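You operate a simulated robot arm through the tools that you are given. There is no shell and no other tool.

You are at the controls of a simulated two-armed robot. One attempt, no reset.

## Task
Set the rack test card's volts and amps, store them, then turn the amps down to 10 A.
Fine: One push of STORE. The output stays off.

The check looks at the end state, three seconds after you hand in, the way a careful person would. Anything else that was tipped, shoved, dropped, spilled or broken makes it a failure.

## Robot
Two 7-joint arms with fingered hands on one trunk that stands fixed in place. Base frame: the origin is at the foot of the trunk, x ahead of it, y to its left, z up. Lengths are in m, angles in rad, forces in N, time in s.
The left shoulder is at [0.07, 0.139, 1.133], the right one opposite. With the tool pointing down near the work surface each hand reaches from about 0.1 to 0.7 m from the base axis, measured 20 degrees to its own side. Payload 3.9 kg a hand.
The TCP of each hand is the grasp point between the finger pads, 0.029 m short of the fingertips. In the tool frame z runs along the fingers and y along their closing line. The gripper opens to 0.1 m. The gripper's body begins 0.034 m behind the TCP. The gripper is a hand of 5 fingers: y runs from the thumb to the fingers, the wrist lies at [-0.015, -0.105, -0.177] in the tool frame, and closing takes about 1.5 s.
Orientation is that of the tool frame in the base frame, as a unit quaternion [x, y, z, w]. With the fingers straight down and the wrist toward the robot, the tool's x, y and z point along [0, 1, 0], [1, 0, 0] and [0, 0, -1] of the base frame.

## Interface
- The arms move only by the tool apply_moves. It takes "left_commands", "right_commands" or both (then of equal length, played together; a hand with none holds still); each is a list of rows, each an object (a shift or turn left out is 0, a gripper value left out holds the last) with "slide": the shift along the tool's x, y, z in units of 50 mm (1.0 is 50 mm), a list of three; "delta_rot": the turn, a rotation vector about the tool's x, y, z in units of 4 degrees (1.0 is 4 degrees), a list of three. In form: [{"slide": [x, y, z], "delta_rot": [rx, ry, rz]}, ...]. A call has 1 to 20 rows; each row shifts and turns the commanded pose from where the row before left it, along the tool's axes as they then stand. "left_jaw" and "right_jaw" are, for a hand that has rows, the opening, from 0 (shut) to 1 (fully open), set as the call begins (left out, the last holds). A call with a number of a shift or a turn outside -1 to 1 is refused whole. Each row takes 0.2 s and may step no farther than 0.05 m and 0.15 rad from the row before; otherwise, or with a gripper value out of range, the whole call is refused. A pose out of reach is approached as far as the arm can. The call stops where the force on the tool passes 40 N (or 10 N more than at its start, if that is more) or the arm is blocked; 0.2 s more then pass. The fingers move at their own pace (about 0.153 m/s each) and stop on an object; they squeeze with about 26 N. The grip force told is the motor's: it shows also when the fingers shut on nothing. Time passes only in rows, and 0.2 s behind the last, so rows that do not move let the fingers close. The reply holds the time, the measured pose of the TCP, the force on the tool along the base axes, the opening and the grip force, in the units named above and with some noise, with the torque about the TCP (base axes, N m) and any sound that the robot's microphone picked up.
- Cameras (640 x 400 px; columns grow to the right, rows downward): "scene" is now at [0.1422, 0.0128, 1.4805]; the picture's right is [-0.06, -1.00, 0.00], its down [-0.21, 0.01, -0.98] and it looks along [0.98, -0.06, -0.21] (base axes); focal length 214 px, centre (320, 200). "left" rides on the left gripper at [-0.066, -0.086, -0.121] in its tool frame; the picture's right is [-0.76, -0.31, 0.58], its down [0.59, -0.70, 0.40] and it looks along [0.28, 0.64, 0.71] (tool axes); focal length 247 px, centre (320, 200). "right" rides on the right gripper at [0.066, -0.086, -0.121] in its tool frame; the picture's right is [-0.76, 0.31, -0.58], its down [-0.59, -0.70, 0.40] and it looks along [-0.28, 0.64, 0.71] (tool axes); focal length 247 px, centre (320, 200). There is no depth. A picture from a camera that has moved, and an enlarged one, comes with that camera's place and axes in the base frame and with its lens. The place of the scene camera against the robot may be out by one fixed shift of up to 0.025 m in any direction.
- grab_frame(camera): a new picture of that camera. The clock stands still meanwhile.
- lift_body(by): slides the trunk up (or, below 0, down) by that many m; the arms and the scene camera ride with it, the base frame stays. It gives what a move gives, with no picture.
- set_fingers(index, middle, ring, little, thumb_bend, thumb_turn, hand): sets how far each is bent, from 0 (flat) to 1 (curled in); at 0.3 the hand is open as for a grip, at 0.7 the pads meet at the TCP. One left out holds its place. A second passes; each finger stops where it meets its share of the squeeze, and holds until it gets a number again. A gripper value or a shape takes the hand back. It gives what a move gives, with no picture; readings hold the bend of each and the force on index, middle, ring, little, thumb and palm. thumb_turn goes from beside the hand (0) to across from the fingers (1), as for a grip.
- set_grasp(shape, hand): the hand has 5 fingers and takes this shape, open, in about a second: jaw (thumb against the fingers, like two jaws); tri (thumb and two fingers); tip (a fingertip pinch); poke (one finger out to press); point (the index stretched); flat (the hand flat); cup (the hand cupped); fist (a fist). The gripper value then closes the fingers along that shape, each until it touches; the sizes above hold for jaw. It gives what a move gives, with no picture.
- pan_tilt(pan, tilt): turns the head with the scene camera to pan (to the left, within 1.501 rad either way) and tilt (down, from -0.506 to 1.204), counted from straight ahead of the robot. It gives what a move gives.
- zoom(camera, box): a new picture of the part [left, top, right, bottom] of that camera's present view, enlarged. The clock stands still meanwhile.
- close_job(): hands the job in; it is judged then, once.

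Nothing tells you positions but the pictures and the camera data. Unless the task says otherwise, let go and move clear before handing in.

The tools are called after "Call:" as a command line: name --argument value ..., lists and objects as JSON in quotes. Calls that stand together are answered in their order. apply_moves: Moves the arms, as the interface text tells. Its arguments: {"type":"object","properties":{"left_commands":{"type":"array","items":{"type":"object","properties":{"slide":{"type":"array","items":{"type":"number"}},"delta_rot":{"type":"array","items":{"type":"number"}}}}},"left_jaw":{"type":"number"},"right_commands":{"type":"array","items":{"type":"object","properties":{"slide":{"type":"array","items":{"type":"number"}},"delta_rot":{"type":"array","items":{"type":"number"}}}}},"right_jaw":{"type":"number"}},"required":[]} The other tools are called the same way: lift_body (by) slides the trunk up or down; set_grasp (shape, hand) gives the hand a shape; set_fingers (index, middle, ring, little, thumb_bend, thumb_turn, hand) moves the fingers one by one; pan_tilt (pan, tilt) turns the head that bears the scene camera; grab_frame (camera) takes a picture; zoom (camera, box) takes an enlarged picture of a part of a camera's view; close_job () hands the job in.

At the start:

```text
time_s: 0.0
left_tool_pos: [0.3451, 0.1227, 1.4934]
left_orientation: [0.707, 0.707, 0.001, 0.001]
left_contact_force: [0.0, 0.4, 0.0]
left_moment: [-0.01, 0.02, -0.02]
left_width: 0.0999
left_grasp_force: 0.0
left_shape: jaw
left_bend: [0.3, 0.3, 0.3, 0.3, 0.3, 0.98]
left_finger forces: [0.1, 0.0, 0.0, 0.1, 0.0, 0.0]
right_tool_pos: [0.406, -0.1499, 1.4636]
right_orientation: [0.707, 0.707, 0.0, 0.0]
right_contact_force: [0.1, 0.2, 0.1]
right_moment: [0.02, -0.01, -0.01]
right_width: 0.0995
right_grasp_force: 0.1
right_shape: jaw
right_bend: [0.3, 0.3, 0.3, 0.3, 0.3, 0.98]
right_finger forces: [0.1, 0.0, 0.0, 0.0, 0.0, 0.0]
trunk travel left (down, up): [-0.775, 0.065]
head pan, tilt: [-0.058, 0.215]
```

scene: 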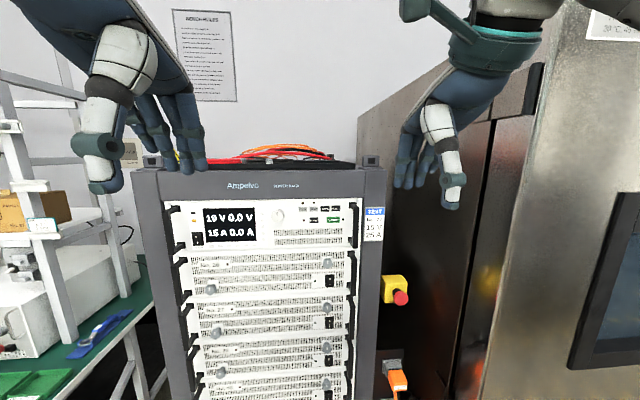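
right: 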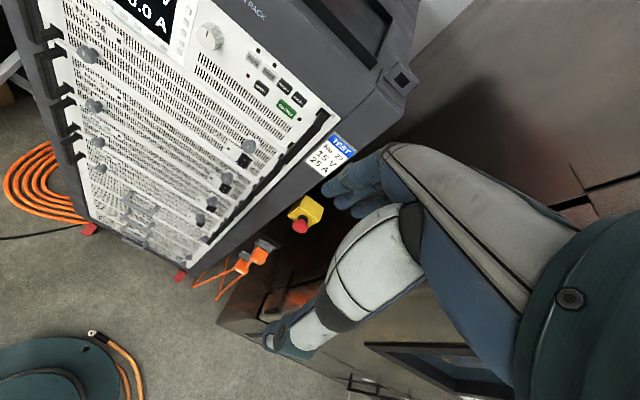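
left: 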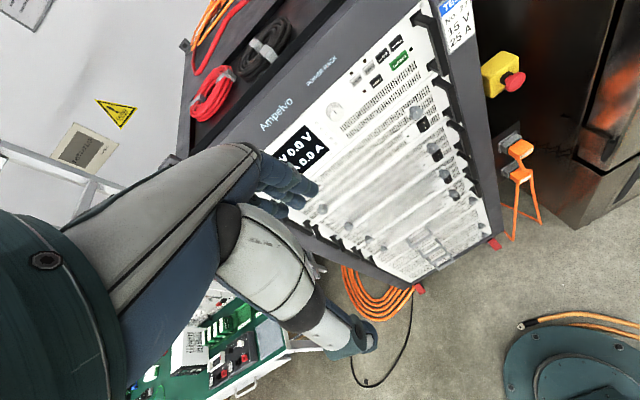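

I see a rack with a power supply at the top (display 19 V / 15 A), a knob, some buttons, and a TEST card on the right side of the rack. I'll zoom in to read the card and the panel labels.

Call:
zoom --camera "scene" --box '[160, 190, 280, 265]'

Call:
zoom --camera "scene" --box '[270, 190, 390, 265]'

Call:
zoom --camera "right" --box '[190, 0, 370, 180]'

Call:
zoom --camera "left" --box '[320, 0, 520, 125]'

Call:
zoom --camera "scene" --box '[160, 0, 250, 110]'

```text
5.33 times, centred on (220, 228) of scene
camera zoom: at [0.1422, 0.0128, 1.4805], right [-0.06, -1.0, 0.0], down [-0.21, 0.01, -0.98], along [0.98, -0.06, -0.21], focal length 1144 px, centre (853, 53)
```

zoom: 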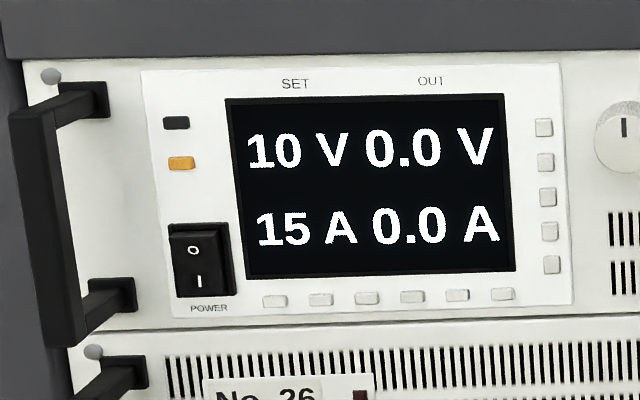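

```text
5.33 times, centred on (330, 228) of scene
camera zoom: at [0.1422, 0.0128, 1.4805], right [-0.06, -1.0, 0.0], down [-0.21, 0.01, -0.98], along [0.98, -0.06, -0.21], focal length 1144 px, centre (267, 53)
```

zoom: 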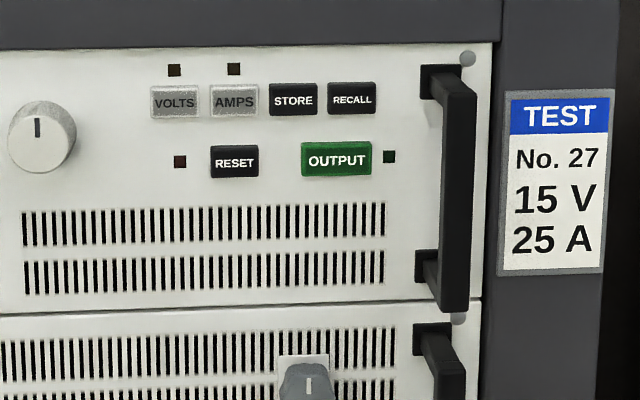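

```text
2.22 times, centred on (280, 90) of right
camera zoom: at [0.3197, -0.0835, 1.5839], right [0.31, -0.76, 0.58], down [-0.7, -0.59, -0.4], along [0.64, -0.28, -0.71], focal length 549 px, centre (409, 444)
```

zoom: 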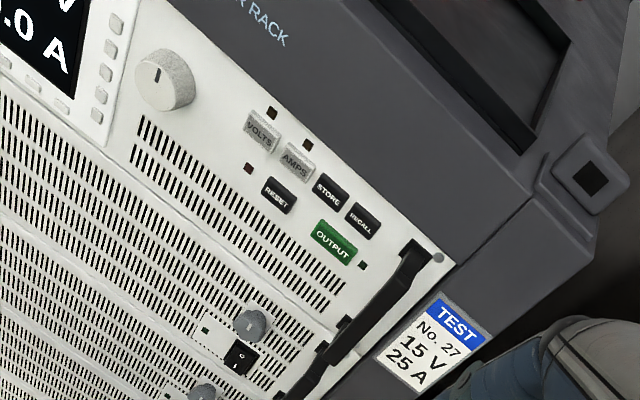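

```text
3.20 times, centred on (420, 62) of left
camera zoom: at [0.26, 0.0569, 1.6144], right [-0.31, -0.76, -0.58], down [-0.7, 0.59, -0.4], along [0.64, 0.28, -0.71], focal length 790 px, centre (0, 640)
```

zoom: 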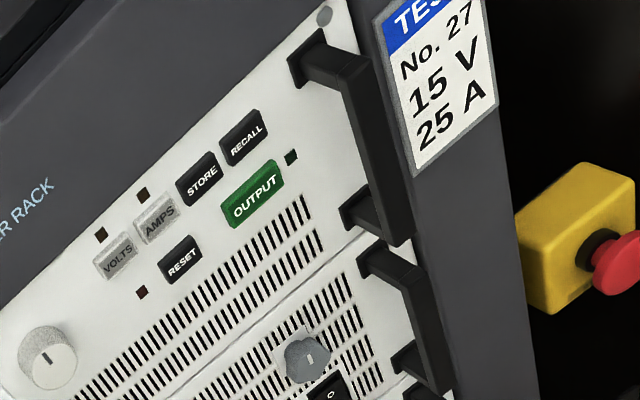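

```text
3.64 times, centred on (205, 55) of scene
camera zoom: at [0.1422, 0.0128, 1.4805], right [-0.06, -1.0, 0.0], down [-0.21, 0.01, -0.98], along [0.98, -0.06, -0.21], focal length 780 px, centre (738, 727)
```

zoom: 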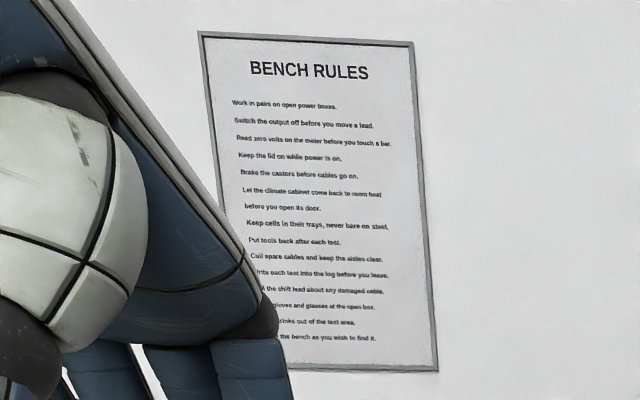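

The card reads No. 27, 15 V, 25 A; the unit shows set 10 V / 15 A with the output at 0. I place the knob at about (0.64, 0.07, 1.35). I'll look at the rest of the rack before moving.

Call:
zoom --camera "scene" --box '[160, 240, 380, 378]'

Call:
zoom --camera "scene" --box '[220, 130, 400, 240]'

Call:
zoom --camera "left" --box '[260, 60, 420, 180]'

Call:
zoom --camera "scene" --box '[350, 240, 440, 400]'

```text
2.90 times, centred on (270, 309) of scene
camera zoom: at [0.1422, 0.0128, 1.4805], right [-0.06, -1.0, 0.0], down [-0.21, 0.01, -0.98], along [0.98, -0.06, -0.21], focal length 622 px, centre (465, -116)
```

zoom: 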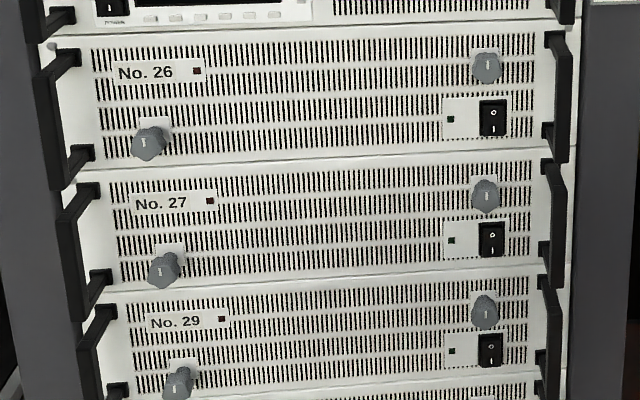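

```text
3.56 times, centred on (310, 185) of scene
camera zoom: at [0.1422, 0.0128, 1.4805], right [-0.06, -1.0, 0.0], down [-0.21, 0.01, -0.98], along [0.98, -0.06, -0.21], focal length 763 px, centre (356, 253)
```

zoom: 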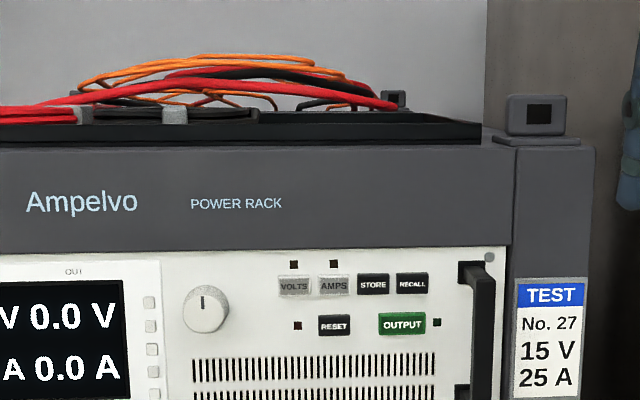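

```text
3.33 times, centred on (340, 120) of left
camera zoom: at [0.26, 0.0569, 1.6144], right [-0.31, -0.76, -0.58], down [-0.7, 0.59, -0.4], along [0.64, 0.28, -0.71], focal length 823 px, centre (253, 467)
```

zoom: 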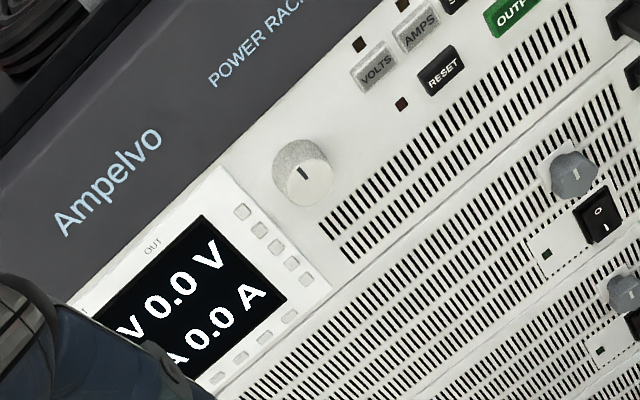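

```text
2.50 times, centred on (395, 320) of scene
camera zoom: at [0.1422, 0.0128, 1.4805], right [-0.06, -1.0, 0.0], down [-0.21, 0.01, -0.98], along [0.98, -0.06, -0.21], focal length 536 px, centre (132, -100)
```

zoom: 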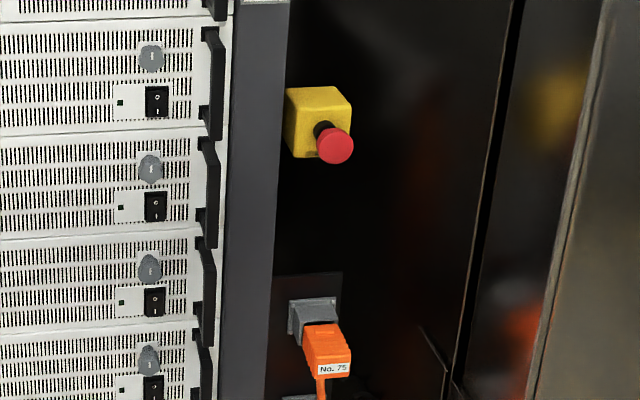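

The top supply is the only one with controls, and units 26, 27 and 29 stay as they are. I'll shape the right hand for pressing and look at where its fingertip lies.

Call:
set_grasp --hand "right" --shape "poke"

Call:
grab_frame --camera "right"

Call:
grab_frame --camera "scene"

Call:
grab_frame --camera "left"

```text
time_s: 0.9
left_tool_pos: [0.344, 0.1219, 1.4933]
left_orientation: [0.707, 0.707, 0.001, 0.001]
left_contact_force: [-0.5, 0.2, -0.3]
left_moment: [-0.01, 0.0, 0.0]
left_width: 0.0997
left_grasp_force: 0.0
left_shape: jaw
left_bend: [0.3, 0.3, 0.3, 0.3, 0.3, 0.98]
left_finger forces: [0.0, 0.0, 0.0, 0.0, 0.0, 0.0]
right_tool_pos: [0.4053, -0.1501, 1.4634]
right_orientation: [0.708, 0.706, 0.001, 0.0]
right_contact_force: [0.3, 0.1, 0.8]
right_moment: [0.0, -0.02, -0.02]
right_width: 0.0
right_grasp_force: 0.0
right_shape: poke
right_bend: [0.7, 0.7, 0.99, 0.99, 1.0, 1.0]
right_finger forces: [0.0, 0.0, 0.1, 0.0, 0.0, 0.0]
trunk travel left (down, up): [-0.775, 0.065]
head pan, tilt: [-0.058, 0.215]
```

```text
taken
camera right: at [0.3197, -0.0834, 1.5839], right [0.31, -0.76, 0.58], down [-0.7, -0.59, -0.4], along [0.64, -0.28, -0.71], focal length 247 px, centre (320, 200)
```

right: 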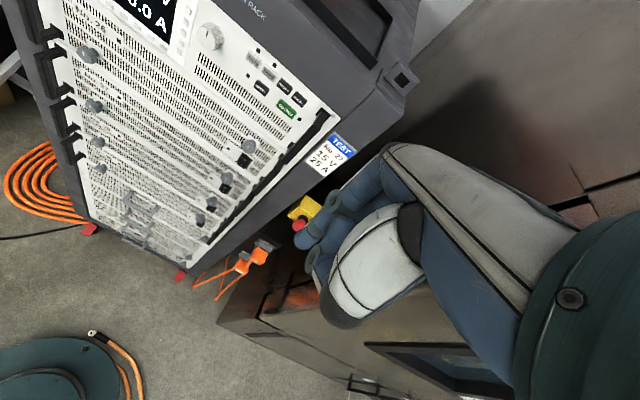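

```text
taken
camera scene: at [0.1422, 0.0128, 1.4805], right [-0.06, -1.0, 0.0], down [-0.21, 0.01, -0.98], along [0.98, -0.06, -0.21], focal length 214 px, centre (320, 200)
```

scene: 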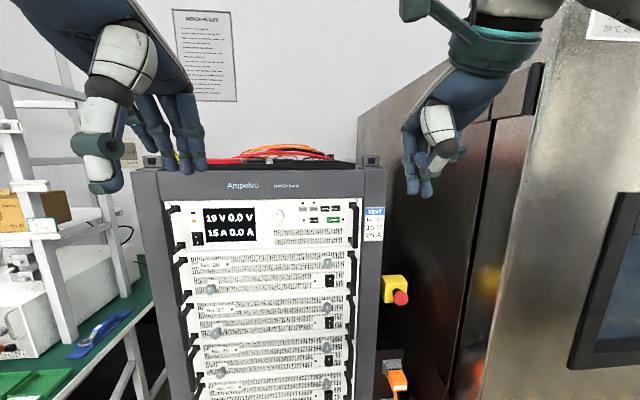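

```text
taken
camera left: at [0.26, 0.057, 1.6144], right [-0.31, -0.76, -0.58], down [-0.7, 0.59, -0.4], along [0.64, 0.28, -0.71], focal length 247 px, centre (320, 200)
```

left: 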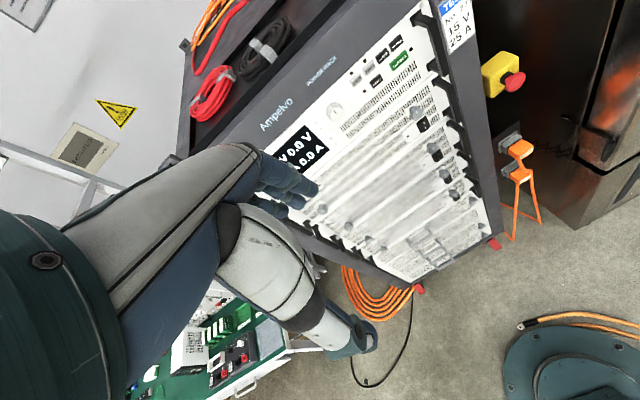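

The poke shape seems to have index and middle at 0.7 bend. I'll zoom in on the hand, then try "point" to compare.

Call:
zoom --camera "right" --box '[260, 130, 460, 340]'

Call:
zoom --camera "scene" --box '[370, 60, 530, 220]'

Call:
set_grasp --hand "right" --shape "point"

Call:
zoom --camera "right" --box '[260, 130, 460, 340]'

Call:
zoom --camera "scene" --box '[370, 60, 530, 220]'

```text
1.90 times, centred on (360, 235) of right
camera zoom: at [0.3197, -0.0834, 1.5839], right [0.31, -0.76, 0.58], down [-0.7, -0.59, -0.4], along [0.64, -0.28, -0.71], focal length 470 px, centre (244, 133)
```

zoom: 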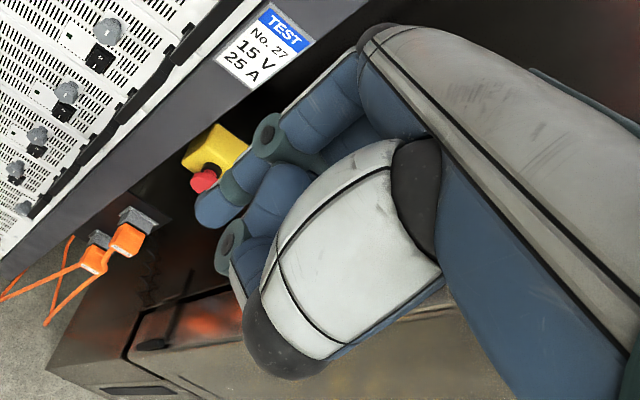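

```text
2.50 times, centred on (450, 140) of scene
camera zoom: at [0.1422, 0.0128, 1.4805], right [-0.06, -1.0, 0.0], down [-0.21, 0.01, -0.98], along [0.98, -0.06, -0.21], focal length 536 px, centre (-5, 350)
```

zoom: 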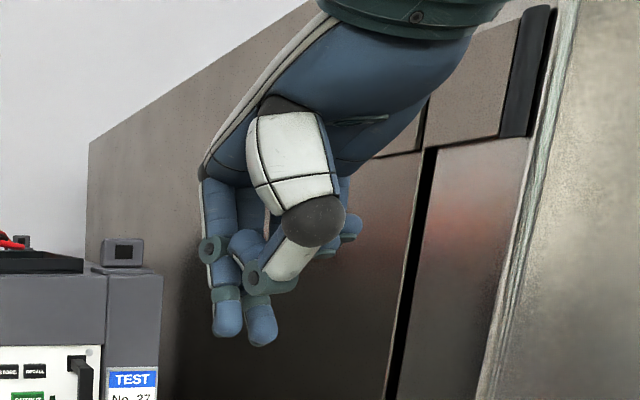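

```text
time_s: 1.8
left_tool_pos: [0.3446, 0.1224, 1.4936]
left_orientation: [0.707, 0.707, 0.001, 0.0]
left_contact_force: [0.9, -0.3, 0.2]
left_moment: [0.0, -0.02, 0.03]
left_width: 0.0997
left_grasp_force: 0.1
left_shape: jaw
left_bend: [0.3, 0.3, 0.3, 0.3, 0.3, 0.98]
left_finger forces: [0.0, 0.0, 0.1, 0.0, 0.0, 0.1]
right_tool_pos: [0.4057, -0.1489, 1.4642]
right_orientation: [0.707, 0.707, 0.0, 0.0]
right_contact_force: [-0.3, -0.3, 0.5]
right_moment: [0.0, 0.02, 0.0]
right_width: 0.0
right_grasp_force: 0.0
right_shape: point
right_bend: [0.2, 1.0, 1.0, 1.0, 1.0, 0.87]
right_finger forces: [0.1, 0.0, 0.1, 0.0, 0.1, 0.1]
trunk travel left (down, up): [-0.775, 0.065]
head pan, tilt: [-0.058, 0.215]
```

```text
1.90 times, centred on (360, 235) of right
camera zoom: at [0.3196, -0.0835, 1.5839], right [0.31, -0.76, 0.58], down [-0.7, -0.59, -0.4], along [0.64, -0.28, -0.71], focal length 470 px, centre (244, 133)
```

zoom: 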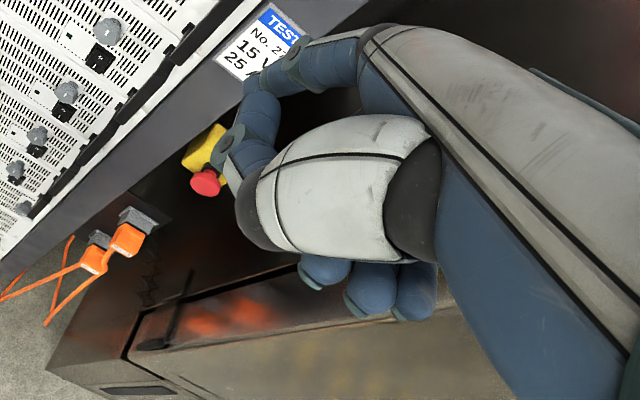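

```text
2.50 times, centred on (450, 140) of scene
camera zoom: at [0.1422, 0.0128, 1.4805], right [-0.06, -1.0, 0.0], down [-0.21, 0.01, -0.98], along [0.98, -0.06, -0.21], focal length 536 px, centre (-5, 350)
```

zoom: 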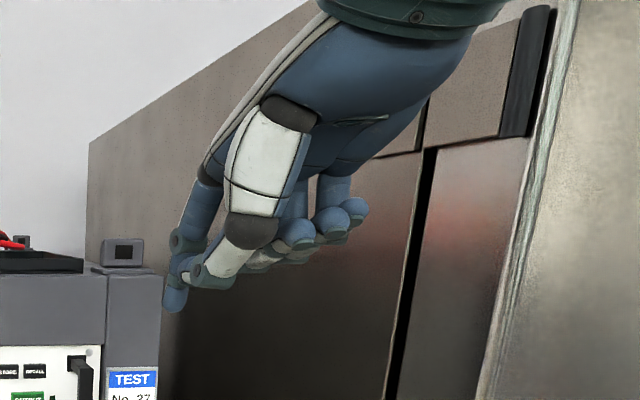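

The "point" shape gives a single stretched index finger, which suits the buttons. I'll rotate the right hand to point at the panel while it's still well short of it.

Call:
apply_moves --right_commands '[{"delta_rot": [-1, 0, 0]}, {"delta_rot": [-1, 0, 0]}, {"delta_rot": [-1, 0, 0]}, {"delta_rot": [-1, 0, 0]}, {"delta_rot": [-1, 0, 0]}, {"delta_rot": [-1, 0, 0]}, {"delta_rot": [-1, 0, 0]}, {"delta_rot": [-1, 0, 0]}, {"delta_rot": [-1, 0, 0]}, {"delta_rot": [-1, 0, 0]}]'

Call:
grab_frame --camera "scene"

```text
time_s: 4.0
left_tool_pos: [0.3457, 0.1219, 1.4939]
left_orientation: [0.708, 0.707, 0.0, 0.001]
left_contact_force: [1.1, 0.3, 1.2]
left_moment: [0.03, 0.02, -0.03]
left_width: 0.0998
left_grasp_force: 0.1
left_shape: jaw
left_bend: [0.3, 0.3, 0.3, 0.3, 0.3, 0.98]
left_finger forces: [0.1, 0.1, 0.0, 0.1, 0.0, 0.0]
right_tool_pos: [0.4051, -0.1499, 1.4635]
right_orientation: [0.664, 0.665, 0.242, 0.242]
right_contact_force: [-0.3, 0.2, 0.4]
right_moment: [0.02, -0.02, -0.03]
right_width: 0.0
right_grasp_force: 0.0
right_shape: point
right_bend: [0.2, 1.0, 1.0, 1.0, 1.0, 0.87]
right_finger forces: [0.1, 0.0, 0.0, 0.0, 0.0, 0.0]
trunk travel left (down, up): [-0.775, 0.065]
head pan, tilt: [-0.058, 0.215]
```

```text
taken
camera scene: at [0.1421, 0.0124, 1.4805], right [-0.06, -1.0, 0.0], down [-0.21, 0.01, -0.98], along [0.98, -0.06, -0.21], focal length 214 px, centre (320, 200)
```

scene: 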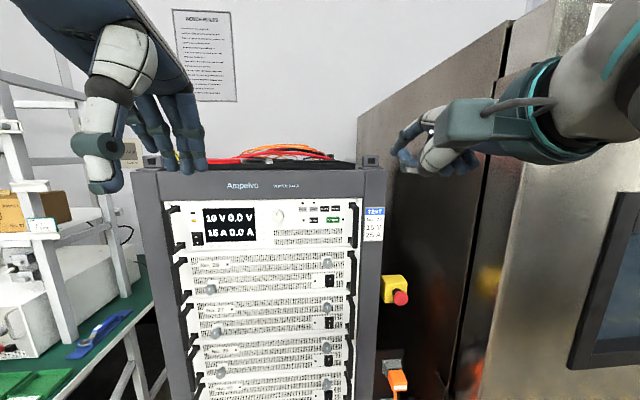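

Rotation is proceeding cleanly. I'll finish the turn so the fingers point forward.

Call:
apply_moves --right_commands '[{"delta_rot": [-1, 0, 0]}, {"delta_rot": [-1, 0, 0]}, {"delta_rot": [-1, 0, 0]}, {"delta_rot": [-1, 0, 0]}, {"delta_rot": [-1, 0, 0]}, {"delta_rot": [-1, 0, 0]}, {"delta_rot": [-1, 0, 0]}, {"delta_rot": [-1, 0, 0]}, {"delta_rot": [-1, 0, 0]}, {"delta_rot": [-1, 0, 0]}, {"delta_rot": [-1, 0, 0]}, {"delta_rot": [-1, 0, 0]}, {"delta_rot": [-0.5, 0, 0]}]'

Call:
grab_frame --camera "scene"

Call:
grab_frame --camera "right"

Call:
grab_frame --camera "left"

```text
time_s: 6.8
left_tool_pos: [0.3451, 0.1239, 1.494]
left_orientation: [0.708, 0.707, 0.0, 0.001]
left_contact_force: [0.0, 0.3, -0.1]
left_moment: [-0.01, 0.02, -0.02]
left_width: 0.0998
left_grasp_force: 0.1
left_shape: jaw
left_bend: [0.3, 0.3, 0.3, 0.3, 0.3, 0.98]
left_finger forces: [0.0, 0.0, 0.0, 0.0, 0.0, 0.0]
right_tool_pos: [0.4057, -0.1503, 1.4624]
right_orientation: [0.5, 0.5, 0.5, 0.5]
right_contact_force: [0.6, 0.5, -0.3]
right_moment: [-0.06, 0.02, -0.01]
right_width: 0.0
right_grasp_force: 0.1
right_shape: point
right_bend: [0.2, 1.0, 1.0, 1.0, 1.0, 0.87]
right_finger forces: [0.0, 0.0, 0.0, 0.0, 0.1, 0.0]
trunk travel left (down, up): [-0.775, 0.065]
head pan, tilt: [-0.058, 0.215]
```

```text
taken
camera scene: at [0.1423, 0.0127, 1.4805], right [-0.06, -1.0, 0.0], down [-0.21, 0.01, -0.98], along [0.98, -0.06, -0.21], focal length 214 px, centre (320, 200)
```

scene: 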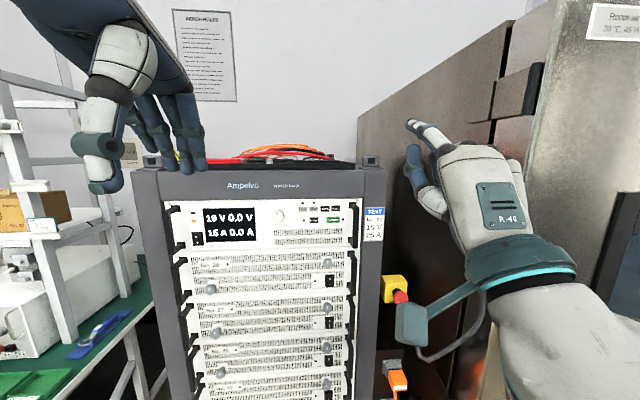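

```text
taken
camera right: at [0.2846, -0.0842, 1.377], right [-0.58, -0.76, 0.31], down [0.4, -0.59, -0.7], along [0.71, -0.28, 0.64], focal length 247 px, centre (320, 200)
```

right: 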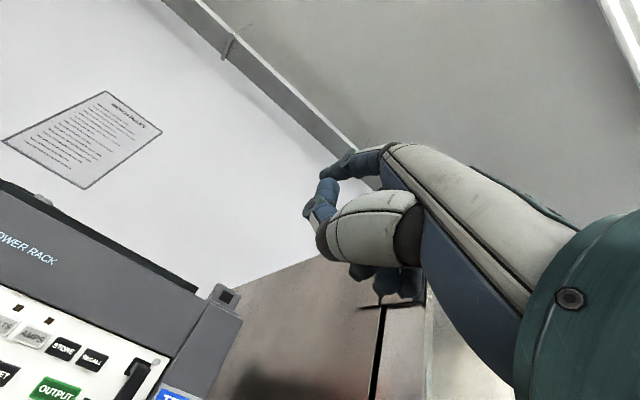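

```text
taken
camera left: at [0.2601, 0.0568, 1.6144], right [-0.31, -0.76, -0.58], down [-0.7, 0.59, -0.4], along [0.64, 0.28, -0.71], focal length 247 px, centre (320, 200)
```

left: 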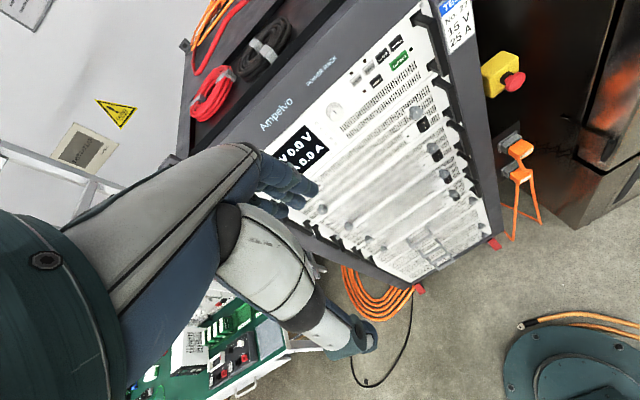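

The index points forward and tilted up; the left-hand camera has a useful second view of the panel. I'll bring the right hand closer and pitch it down about 24° so the index is near level.

Call:
apply_moves --right_commands '[{"slide": [0.5, -0.4, 0.7]}, {"slide": [0.5, -0.4, 0.6]}, {"slide": [0.5, -0.2, 0.5]}, {"delta_rot": [1, 0, 0]}, {"delta_rot": [1, 0, 0]}, {"delta_rot": [1, 0, 0]}, {"delta_rot": [1, 0, 0]}, {"delta_rot": [1, 0, 0]}, {"delta_rot": [1, 0, 0]}]'

Call:
grab_frame --camera "scene"

Call:
grab_frame --camera "right"

Call:
grab_frame --camera "left"

```text
time_s: 8.8
left_tool_pos: [0.3443, 0.122, 1.4928]
left_orientation: [0.707, 0.707, 0.001, 0.0]
left_contact_force: [0.7, -1.3, -0.6]
left_moment: [-0.02, -0.01, 0.0]
left_width: 0.0997
left_grasp_force: 0.0
left_shape: jaw
left_bend: [0.3, 0.3, 0.3, 0.3, 0.3, 0.98]
left_finger forces: [0.1, 0.1, 0.0, 0.0, 0.1, 0.0]
right_tool_pos: [0.4951, -0.0751, 1.4126]
right_orientation: [0.593, 0.593, 0.385, 0.385]
right_contact_force: [0.6, 0.1, -0.2]
right_moment: [0.02, 0.01, -0.01]
right_width: 0.0
right_grasp_force: 0.1
right_shape: point
right_bend: [0.2, 1.0, 1.0, 1.0, 1.0, 0.87]
right_finger forces: [0.0, 0.0, 0.0, 0.1, 0.0, 0.0]
trunk travel left (down, up): [-0.775, 0.065]
head pan, tilt: [-0.058, 0.215]
```

```text
taken
camera scene: at [0.1419, 0.013, 1.4805], right [-0.06, -1.0, 0.0], down [-0.21, 0.01, -0.98], along [0.98, -0.06, -0.21], focal length 214 px, centre (320, 200)
```

scene: 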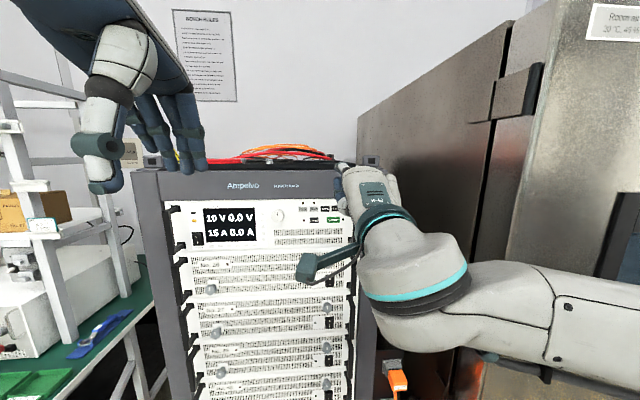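

```text
taken
camera right: at [0.3492, -0.008, 1.3838], right [-0.4, -0.76, 0.52], down [0.08, -0.59, -0.8], along [0.91, -0.28, 0.3], focal length 247 px, centre (320, 200)
```

right: 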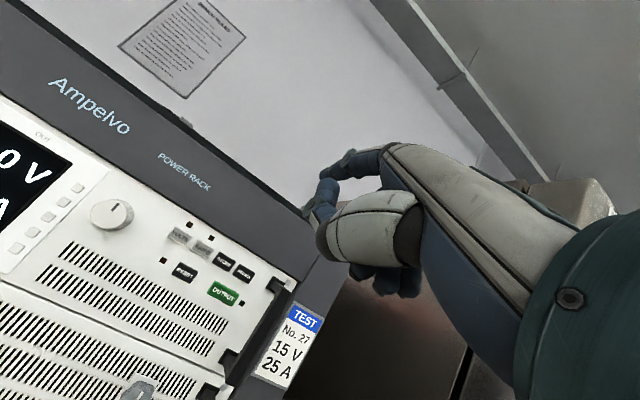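

```text
taken
camera left: at [0.2597, 0.0572, 1.6144], right [-0.31, -0.76, -0.58], down [-0.7, 0.59, -0.4], along [0.64, 0.28, -0.71], focal length 247 px, centre (320, 200)
```

left: 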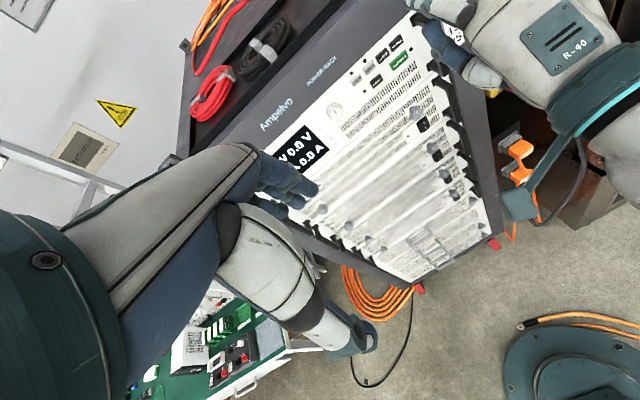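

The right-hand camera now sees both the finger and the buttons. I'll zoom in to locate the fingertip and buttons.

Call:
zoom --camera "right" --box '[260, 120, 420, 300]'

Call:
zoom --camera "right" --box '[80, 180, 280, 320]'

Call:
zoom --camera "left" --box '[320, 0, 520, 125]'

Call:
zoom --camera "scene" --box '[260, 150, 420, 250]'

```text
2.22 times, centred on (340, 210) of right
camera zoom: at [0.3492, -0.008, 1.3838], right [-0.4, -0.76, 0.52], down [0.08, -0.59, -0.8], along [0.91, -0.28, 0.3], focal length 549 px, centre (276, 178)
```

zoom: 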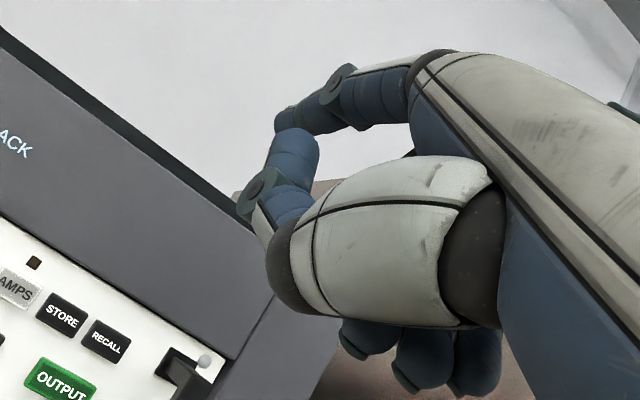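

```text
2.86 times, centred on (180, 250) of right
camera zoom: at [0.3492, -0.008, 1.3838], right [-0.4, -0.76, 0.52], down [0.08, -0.59, -0.8], along [0.91, -0.28, 0.3], focal length 706 px, centre (720, 57)
```

zoom: 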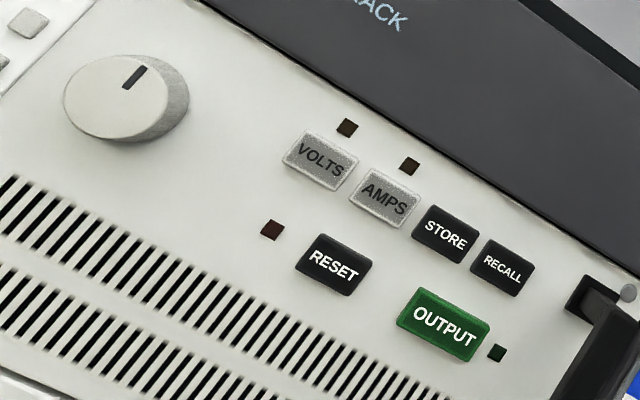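

```text
3.20 times, centred on (420, 62) of left
camera zoom: at [0.2597, 0.0572, 1.6144], right [-0.31, -0.76, -0.58], down [-0.7, 0.59, -0.4], along [0.64, 0.28, -0.71], focal length 790 px, centre (0, 640)
```

zoom: 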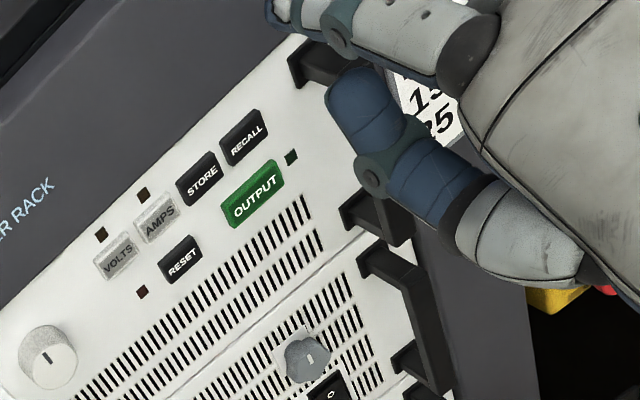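

```text
4.00 times, centred on (340, 200) of scene
camera zoom: at [0.1419, 0.013, 1.4805], right [-0.06, -1.0, 0.0], down [-0.21, 0.01, -0.98], along [0.98, -0.06, -0.21], focal length 858 px, centre (240, 200)
```

zoom: 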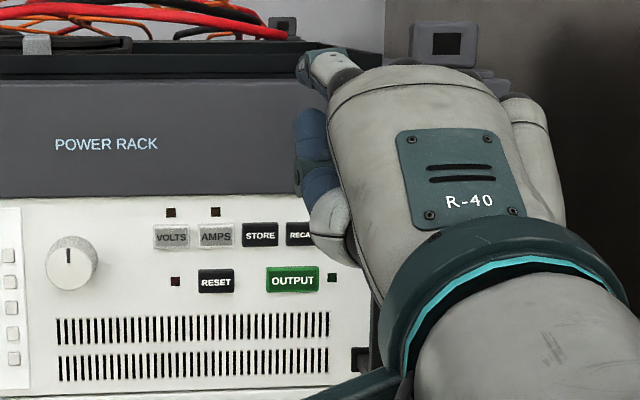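

The thumb sits near the index tip. I'll straighten the index fully and tuck the thumb further to clear it.

Call:
set_fingers --hand "right" --index 0.0 --middle 1.0 --ring 1.0 --little 1.0 --thumb_bend 0.6 --thumb_turn 0.0

Call:
zoom --camera "right" --box '[240, 100, 440, 300]'

Call:
zoom --camera "left" --box '[320, 0, 520, 125]'

Call:
zoom --camera "scene" --box '[260, 130, 420, 250]'

```text
time_s: 9.8
left_tool_pos: [0.3444, 0.1231, 1.4932]
left_orientation: [0.707, 0.707, 0.001, 0.0]
left_contact_force: [-0.5, 0.6, -0.7]
left_moment: [0.02, -0.01, 0.02]
left_width: 0.0997
left_grasp_force: 0.0
left_shape: jaw
left_bend: [0.3, 0.3, 0.3, 0.3, 0.3, 0.98]
left_finger forces: [0.1, 0.0, 0.0, 0.0, 0.0, 0.0]
right_tool_pos: [0.4951, -0.0746, 1.4131]
right_orientation: [0.593, 0.593, 0.385, 0.385]
right_contact_force: [-0.5, 0.0, 0.6]
right_moment: [-0.04, 0.0, 0.02]
right_width: 0.1106
right_grasp_force: 0.1
right_shape: fingers
right_bend: [0.0, 1.0, 1.0, 1.0, 0.6, 0.0]
right_finger forces: [0.1, 0.0, 0.0, 0.0, 0.0, 0.0]
trunk travel left (down, up): [-0.775, 0.065]
head pan, tilt: [-0.058, 0.215]
```

```text
2.00 times, centred on (340, 200) of right
camera zoom: at [0.3497, -0.0082, 1.3836], right [-0.4, -0.76, 0.51], down [0.08, -0.59, -0.8], along [0.91, -0.28, 0.3], focal length 494 px, centre (280, 200)
```

zoom: 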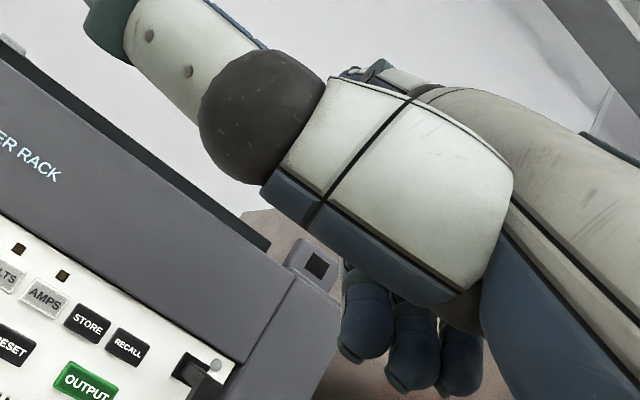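

```text
3.20 times, centred on (420, 62) of left
camera zoom: at [0.26, 0.057, 1.6144], right [-0.31, -0.76, -0.58], down [-0.7, 0.59, -0.4], along [0.64, 0.28, -0.71], focal length 790 px, centre (0, 640)
```

zoom: 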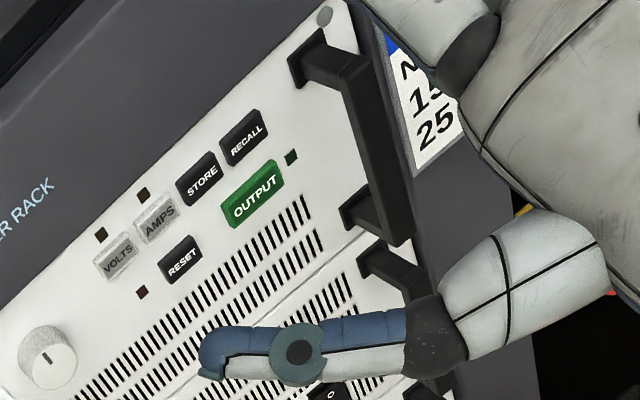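

```text
3.33 times, centred on (340, 190) of scene
camera zoom: at [0.1422, 0.0129, 1.4805], right [-0.06, -1.0, 0.0], down [-0.21, 0.01, -0.98], along [0.98, -0.06, -0.21], focal length 715 px, centre (253, 233)
```

zoom: 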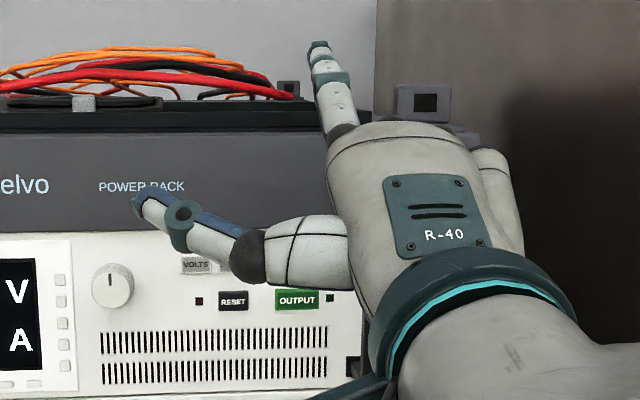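

Thumb turn 0 sticks out sideways; I'll put it across the palm instead.

Call:
set_fingers --hand "right" --thumb_bend 0.6 --thumb_turn 1.0

Call:
zoom --camera "right" --box '[240, 100, 440, 300]'

Call:
zoom --camera "left" --box '[320, 0, 520, 125]'

Call:
zoom --camera "scene" --box '[260, 130, 420, 250]'

```text
time_s: 10.8
left_tool_pos: [0.3442, 0.1228, 1.493]
left_orientation: [0.707, 0.708, 0.001, 0.0]
left_contact_force: [-0.3, 0.1, 0.9]
left_moment: [-0.02, 0.03, 0.01]
left_width: 0.0996
left_grasp_force: 0.0
left_shape: jaw
left_bend: [0.3, 0.3, 0.3, 0.3, 0.3, 0.98]
left_finger forces: [0.0, 0.1, 0.1, 0.0, 0.0, 0.0]
right_tool_pos: [0.4957, -0.0751, 1.4125]
right_orientation: [0.593, 0.593, 0.386, 0.385]
right_contact_force: [-0.1, -0.1, 0.1]
right_moment: [-0.03, 0.0, -0.02]
right_width: 0.1024
right_grasp_force: 0.1
right_shape: fingers
right_bend: [0.0, 1.0, 1.0, 1.0, 0.6, 1.0]
right_finger forces: [0.0, 0.1, 0.0, 0.0, 0.0, 0.0]
trunk travel left (down, up): [-0.775, 0.065]
head pan, tilt: [-0.058, 0.215]
```

```text
2.00 times, centred on (340, 200) of right
camera zoom: at [0.3497, -0.0083, 1.3836], right [-0.4, -0.76, 0.51], down [0.08, -0.59, -0.8], along [0.91, -0.28, 0.3], focal length 494 px, centre (280, 200)
```

zoom: 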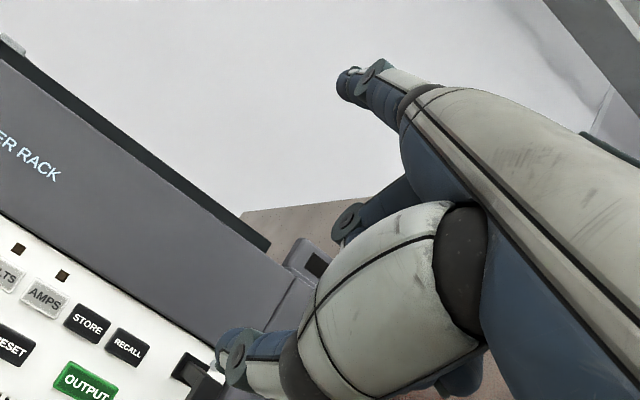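

```text
3.20 times, centred on (420, 62) of left
camera zoom: at [0.26, 0.0569, 1.6144], right [-0.31, -0.76, -0.58], down [-0.7, 0.59, -0.4], along [0.64, 0.28, -0.71], focal length 790 px, centre (0, 640)
```

zoom: 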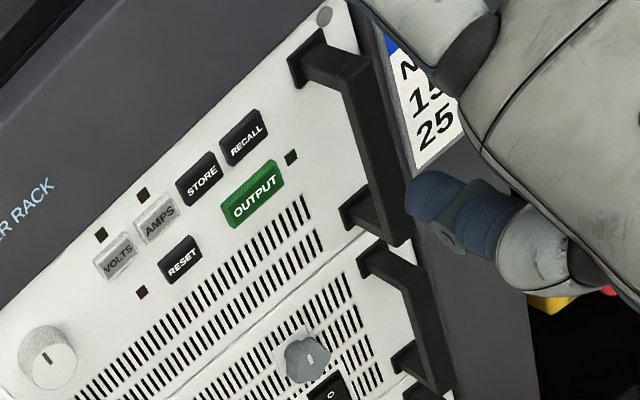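

```text
3.33 times, centred on (340, 190) of scene
camera zoom: at [0.1422, 0.0128, 1.4805], right [-0.06, -1.0, 0.0], down [-0.21, 0.01, -0.98], along [0.98, -0.06, -0.21], focal length 715 px, centre (253, 233)
```

zoom: 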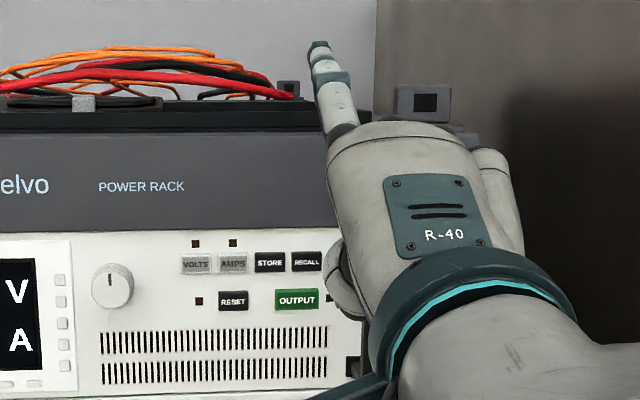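

The index is now clear, but points up steeply at bend 0, with its tip about 0.11 m along tool y. I'll curl the thumb in, pitch the hand down another 28° to level the index, and line it up in front of VOLTS (about [0.664, 0.007, 1.354]).

Call:
set_fingers --hand "right" --thumb_bend 0.9

Call:
apply_moves --right_commands '[{"delta_rot": [1, 0, 0]}, {"delta_rot": [1, 0, 0]}, {"delta_rot": [1, 0, 0]}, {"delta_rot": [1, 0, 0]}, {"delta_rot": [1, 0, 0]}, {"delta_rot": [1, 0, 0]}, {"delta_rot": [1, 0, 0]}, {"slide": [0.477, -0.485, 0.674]}, {"slide": [0.477, -0.485, 0.674]}, {"slide": [0.477, -0.485, 0.674]}]'

Call:
grab_frame --camera "scene"

Call:
grab_frame --camera "right"

Call:
grab_frame --camera "left"

```text
time_s: 11.8
left_tool_pos: [0.3449, 0.1221, 1.4936]
left_orientation: [0.708, 0.706, 0.0, 0.001]
left_contact_force: [-0.4, 1.3, 0.3]
left_moment: [-0.03, 0.02, 0.04]
left_width: 0.0998
left_grasp_force: 0.0
left_shape: jaw
left_bend: [0.3, 0.3, 0.3, 0.3, 0.3, 0.98]
left_finger forces: [0.0, 0.0, 0.1, 0.0, 0.1, 0.1]
right_tool_pos: [0.4952, -0.0738, 1.4134]
right_orientation: [0.593, 0.593, 0.384, 0.385]
right_contact_force: [-0.9, 0.7, -0.3]
right_moment: [-0.02, 0.0, -0.01]
right_width: 0.0564
right_grasp_force: 0.1
right_shape: fingers
right_bend: [0.0, 1.0, 1.0, 1.0, 0.9, 1.0]
right_finger forces: [0.0, 0.0, 0.0, 0.0, 0.0, 0.0]
trunk travel left (down, up): [-0.775, 0.065]
head pan, tilt: [-0.058, 0.215]
```

```text
time_s: 14.0
left_tool_pos: [0.3449, 0.1231, 1.4937]
left_orientation: [0.707, 0.707, 0.0, 0.001]
left_contact_force: [-0.8, -0.4, -0.7]
left_moment: [0.0, 0.01, 0.01]
left_width: 0.0997
left_grasp_force: 0.1
left_shape: jaw
left_bend: [0.3, 0.3, 0.3, 0.3, 0.3, 0.98]
left_finger forces: [0.0, 0.0, 0.0, 0.1, 0.0, 0.0]
right_tool_pos: [0.5002, -0.0017, 1.2881]
right_orientation: [0.669, 0.668, 0.23, 0.231]
right_contact_force: [-0.5, -0.5, -0.4]
right_moment: [-0.01, -0.06, 0.0]
right_width: 0.0562
right_grasp_force: 0.1
right_shape: fingers
right_bend: [0.0, 1.0, 1.0, 1.0, 0.9, 1.0]
right_finger forces: [0.0, 0.0, 0.0, 0.0, 0.0, 0.1]
trunk travel left (down, up): [-0.775, 0.065]
head pan, tilt: [-0.058, 0.215]
```

```text
taken
camera scene: at [0.1426, 0.0144, 1.4805], right [-0.06, -1.0, 0.0], down [-0.21, 0.01, -0.98], along [0.98, -0.06, -0.21], focal length 214 px, centre (320, 200)
```

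scene: 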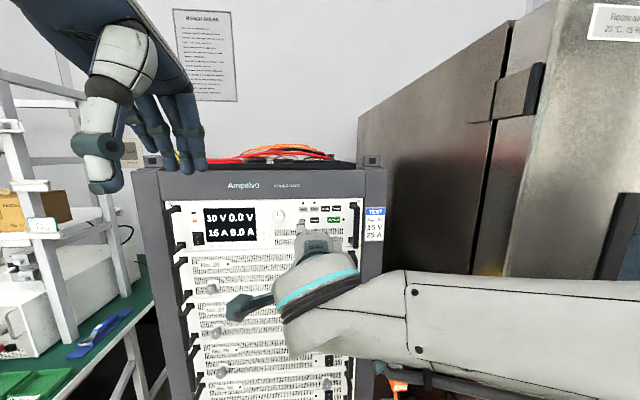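

```text
taken
camera right: at [0.3576, 0.0642, 1.3296], right [-0.11, -0.76, 0.64], down [-0.31, -0.59, -0.75], along [0.94, -0.28, -0.17], focal length 247 px, centre (320, 200)
```

right: 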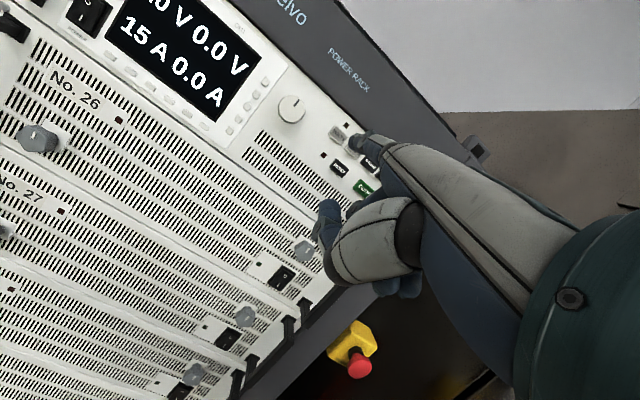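

```text
taken
camera left: at [0.2604, 0.0587, 1.6143], right [-0.31, -0.76, -0.58], down [-0.7, 0.59, -0.4], along [0.64, 0.28, -0.71], focal length 247 px, centre (320, 200)
```

left: 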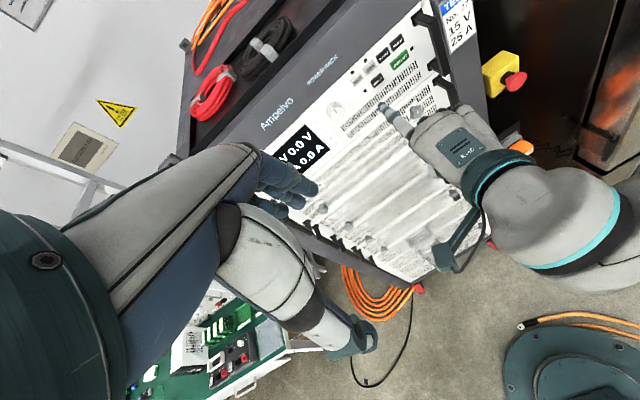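

Nice: the finger is level, just in front of and below the VOLTS button, and the display stays visible. I'll zoom in to refine.

Call:
zoom --camera "scene" --box '[260, 190, 360, 253]'

Call:
zoom --camera "right" --box '[270, 80, 430, 220]'

Call:
zoom --camera "left" --box '[320, 30, 480, 150]'

```text
6.35 times, centred on (310, 222) of scene
camera zoom: at [0.1426, 0.0144, 1.4805], right [-0.06, -1.0, 0.0], down [-0.21, 0.01, -0.98], along [0.98, -0.06, -0.21], focal length 1362 px, centre (384, 64)
```

zoom: 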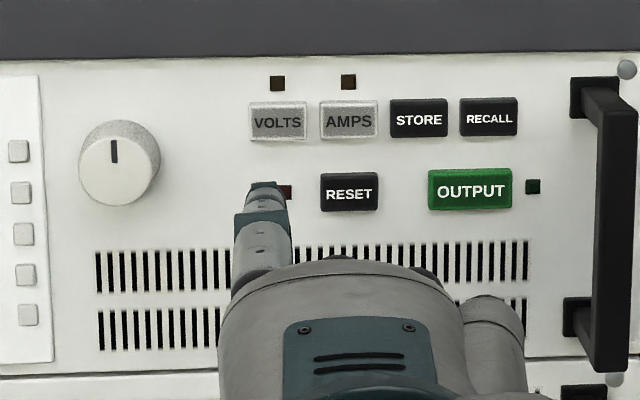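

```text
2.86 times, centred on (350, 150) of right
camera zoom: at [0.3576, 0.0642, 1.3296], right [-0.11, -0.76, 0.64], down [-0.31, -0.59, -0.75], along [0.94, -0.28, -0.17], focal length 706 px, centre (234, 343)
```

zoom: 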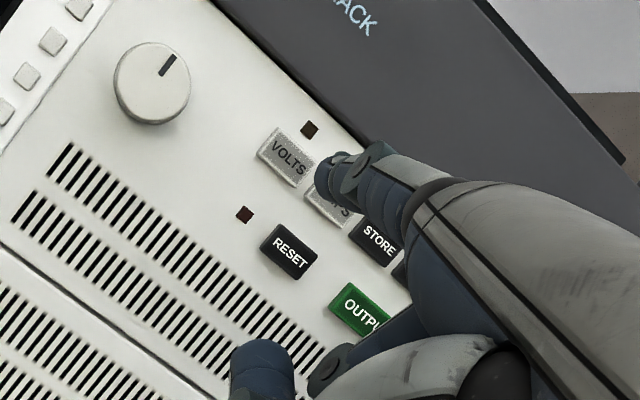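

```text
3.33 times, centred on (400, 90) of left
camera zoom: at [0.2604, 0.0587, 1.6143], right [-0.31, -0.76, -0.58], down [-0.7, 0.59, -0.4], along [0.64, 0.28, -0.71], focal length 823 px, centre (53, 567)
```

zoom: 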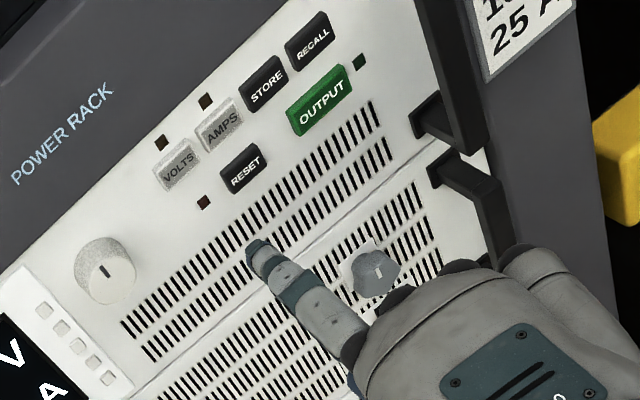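

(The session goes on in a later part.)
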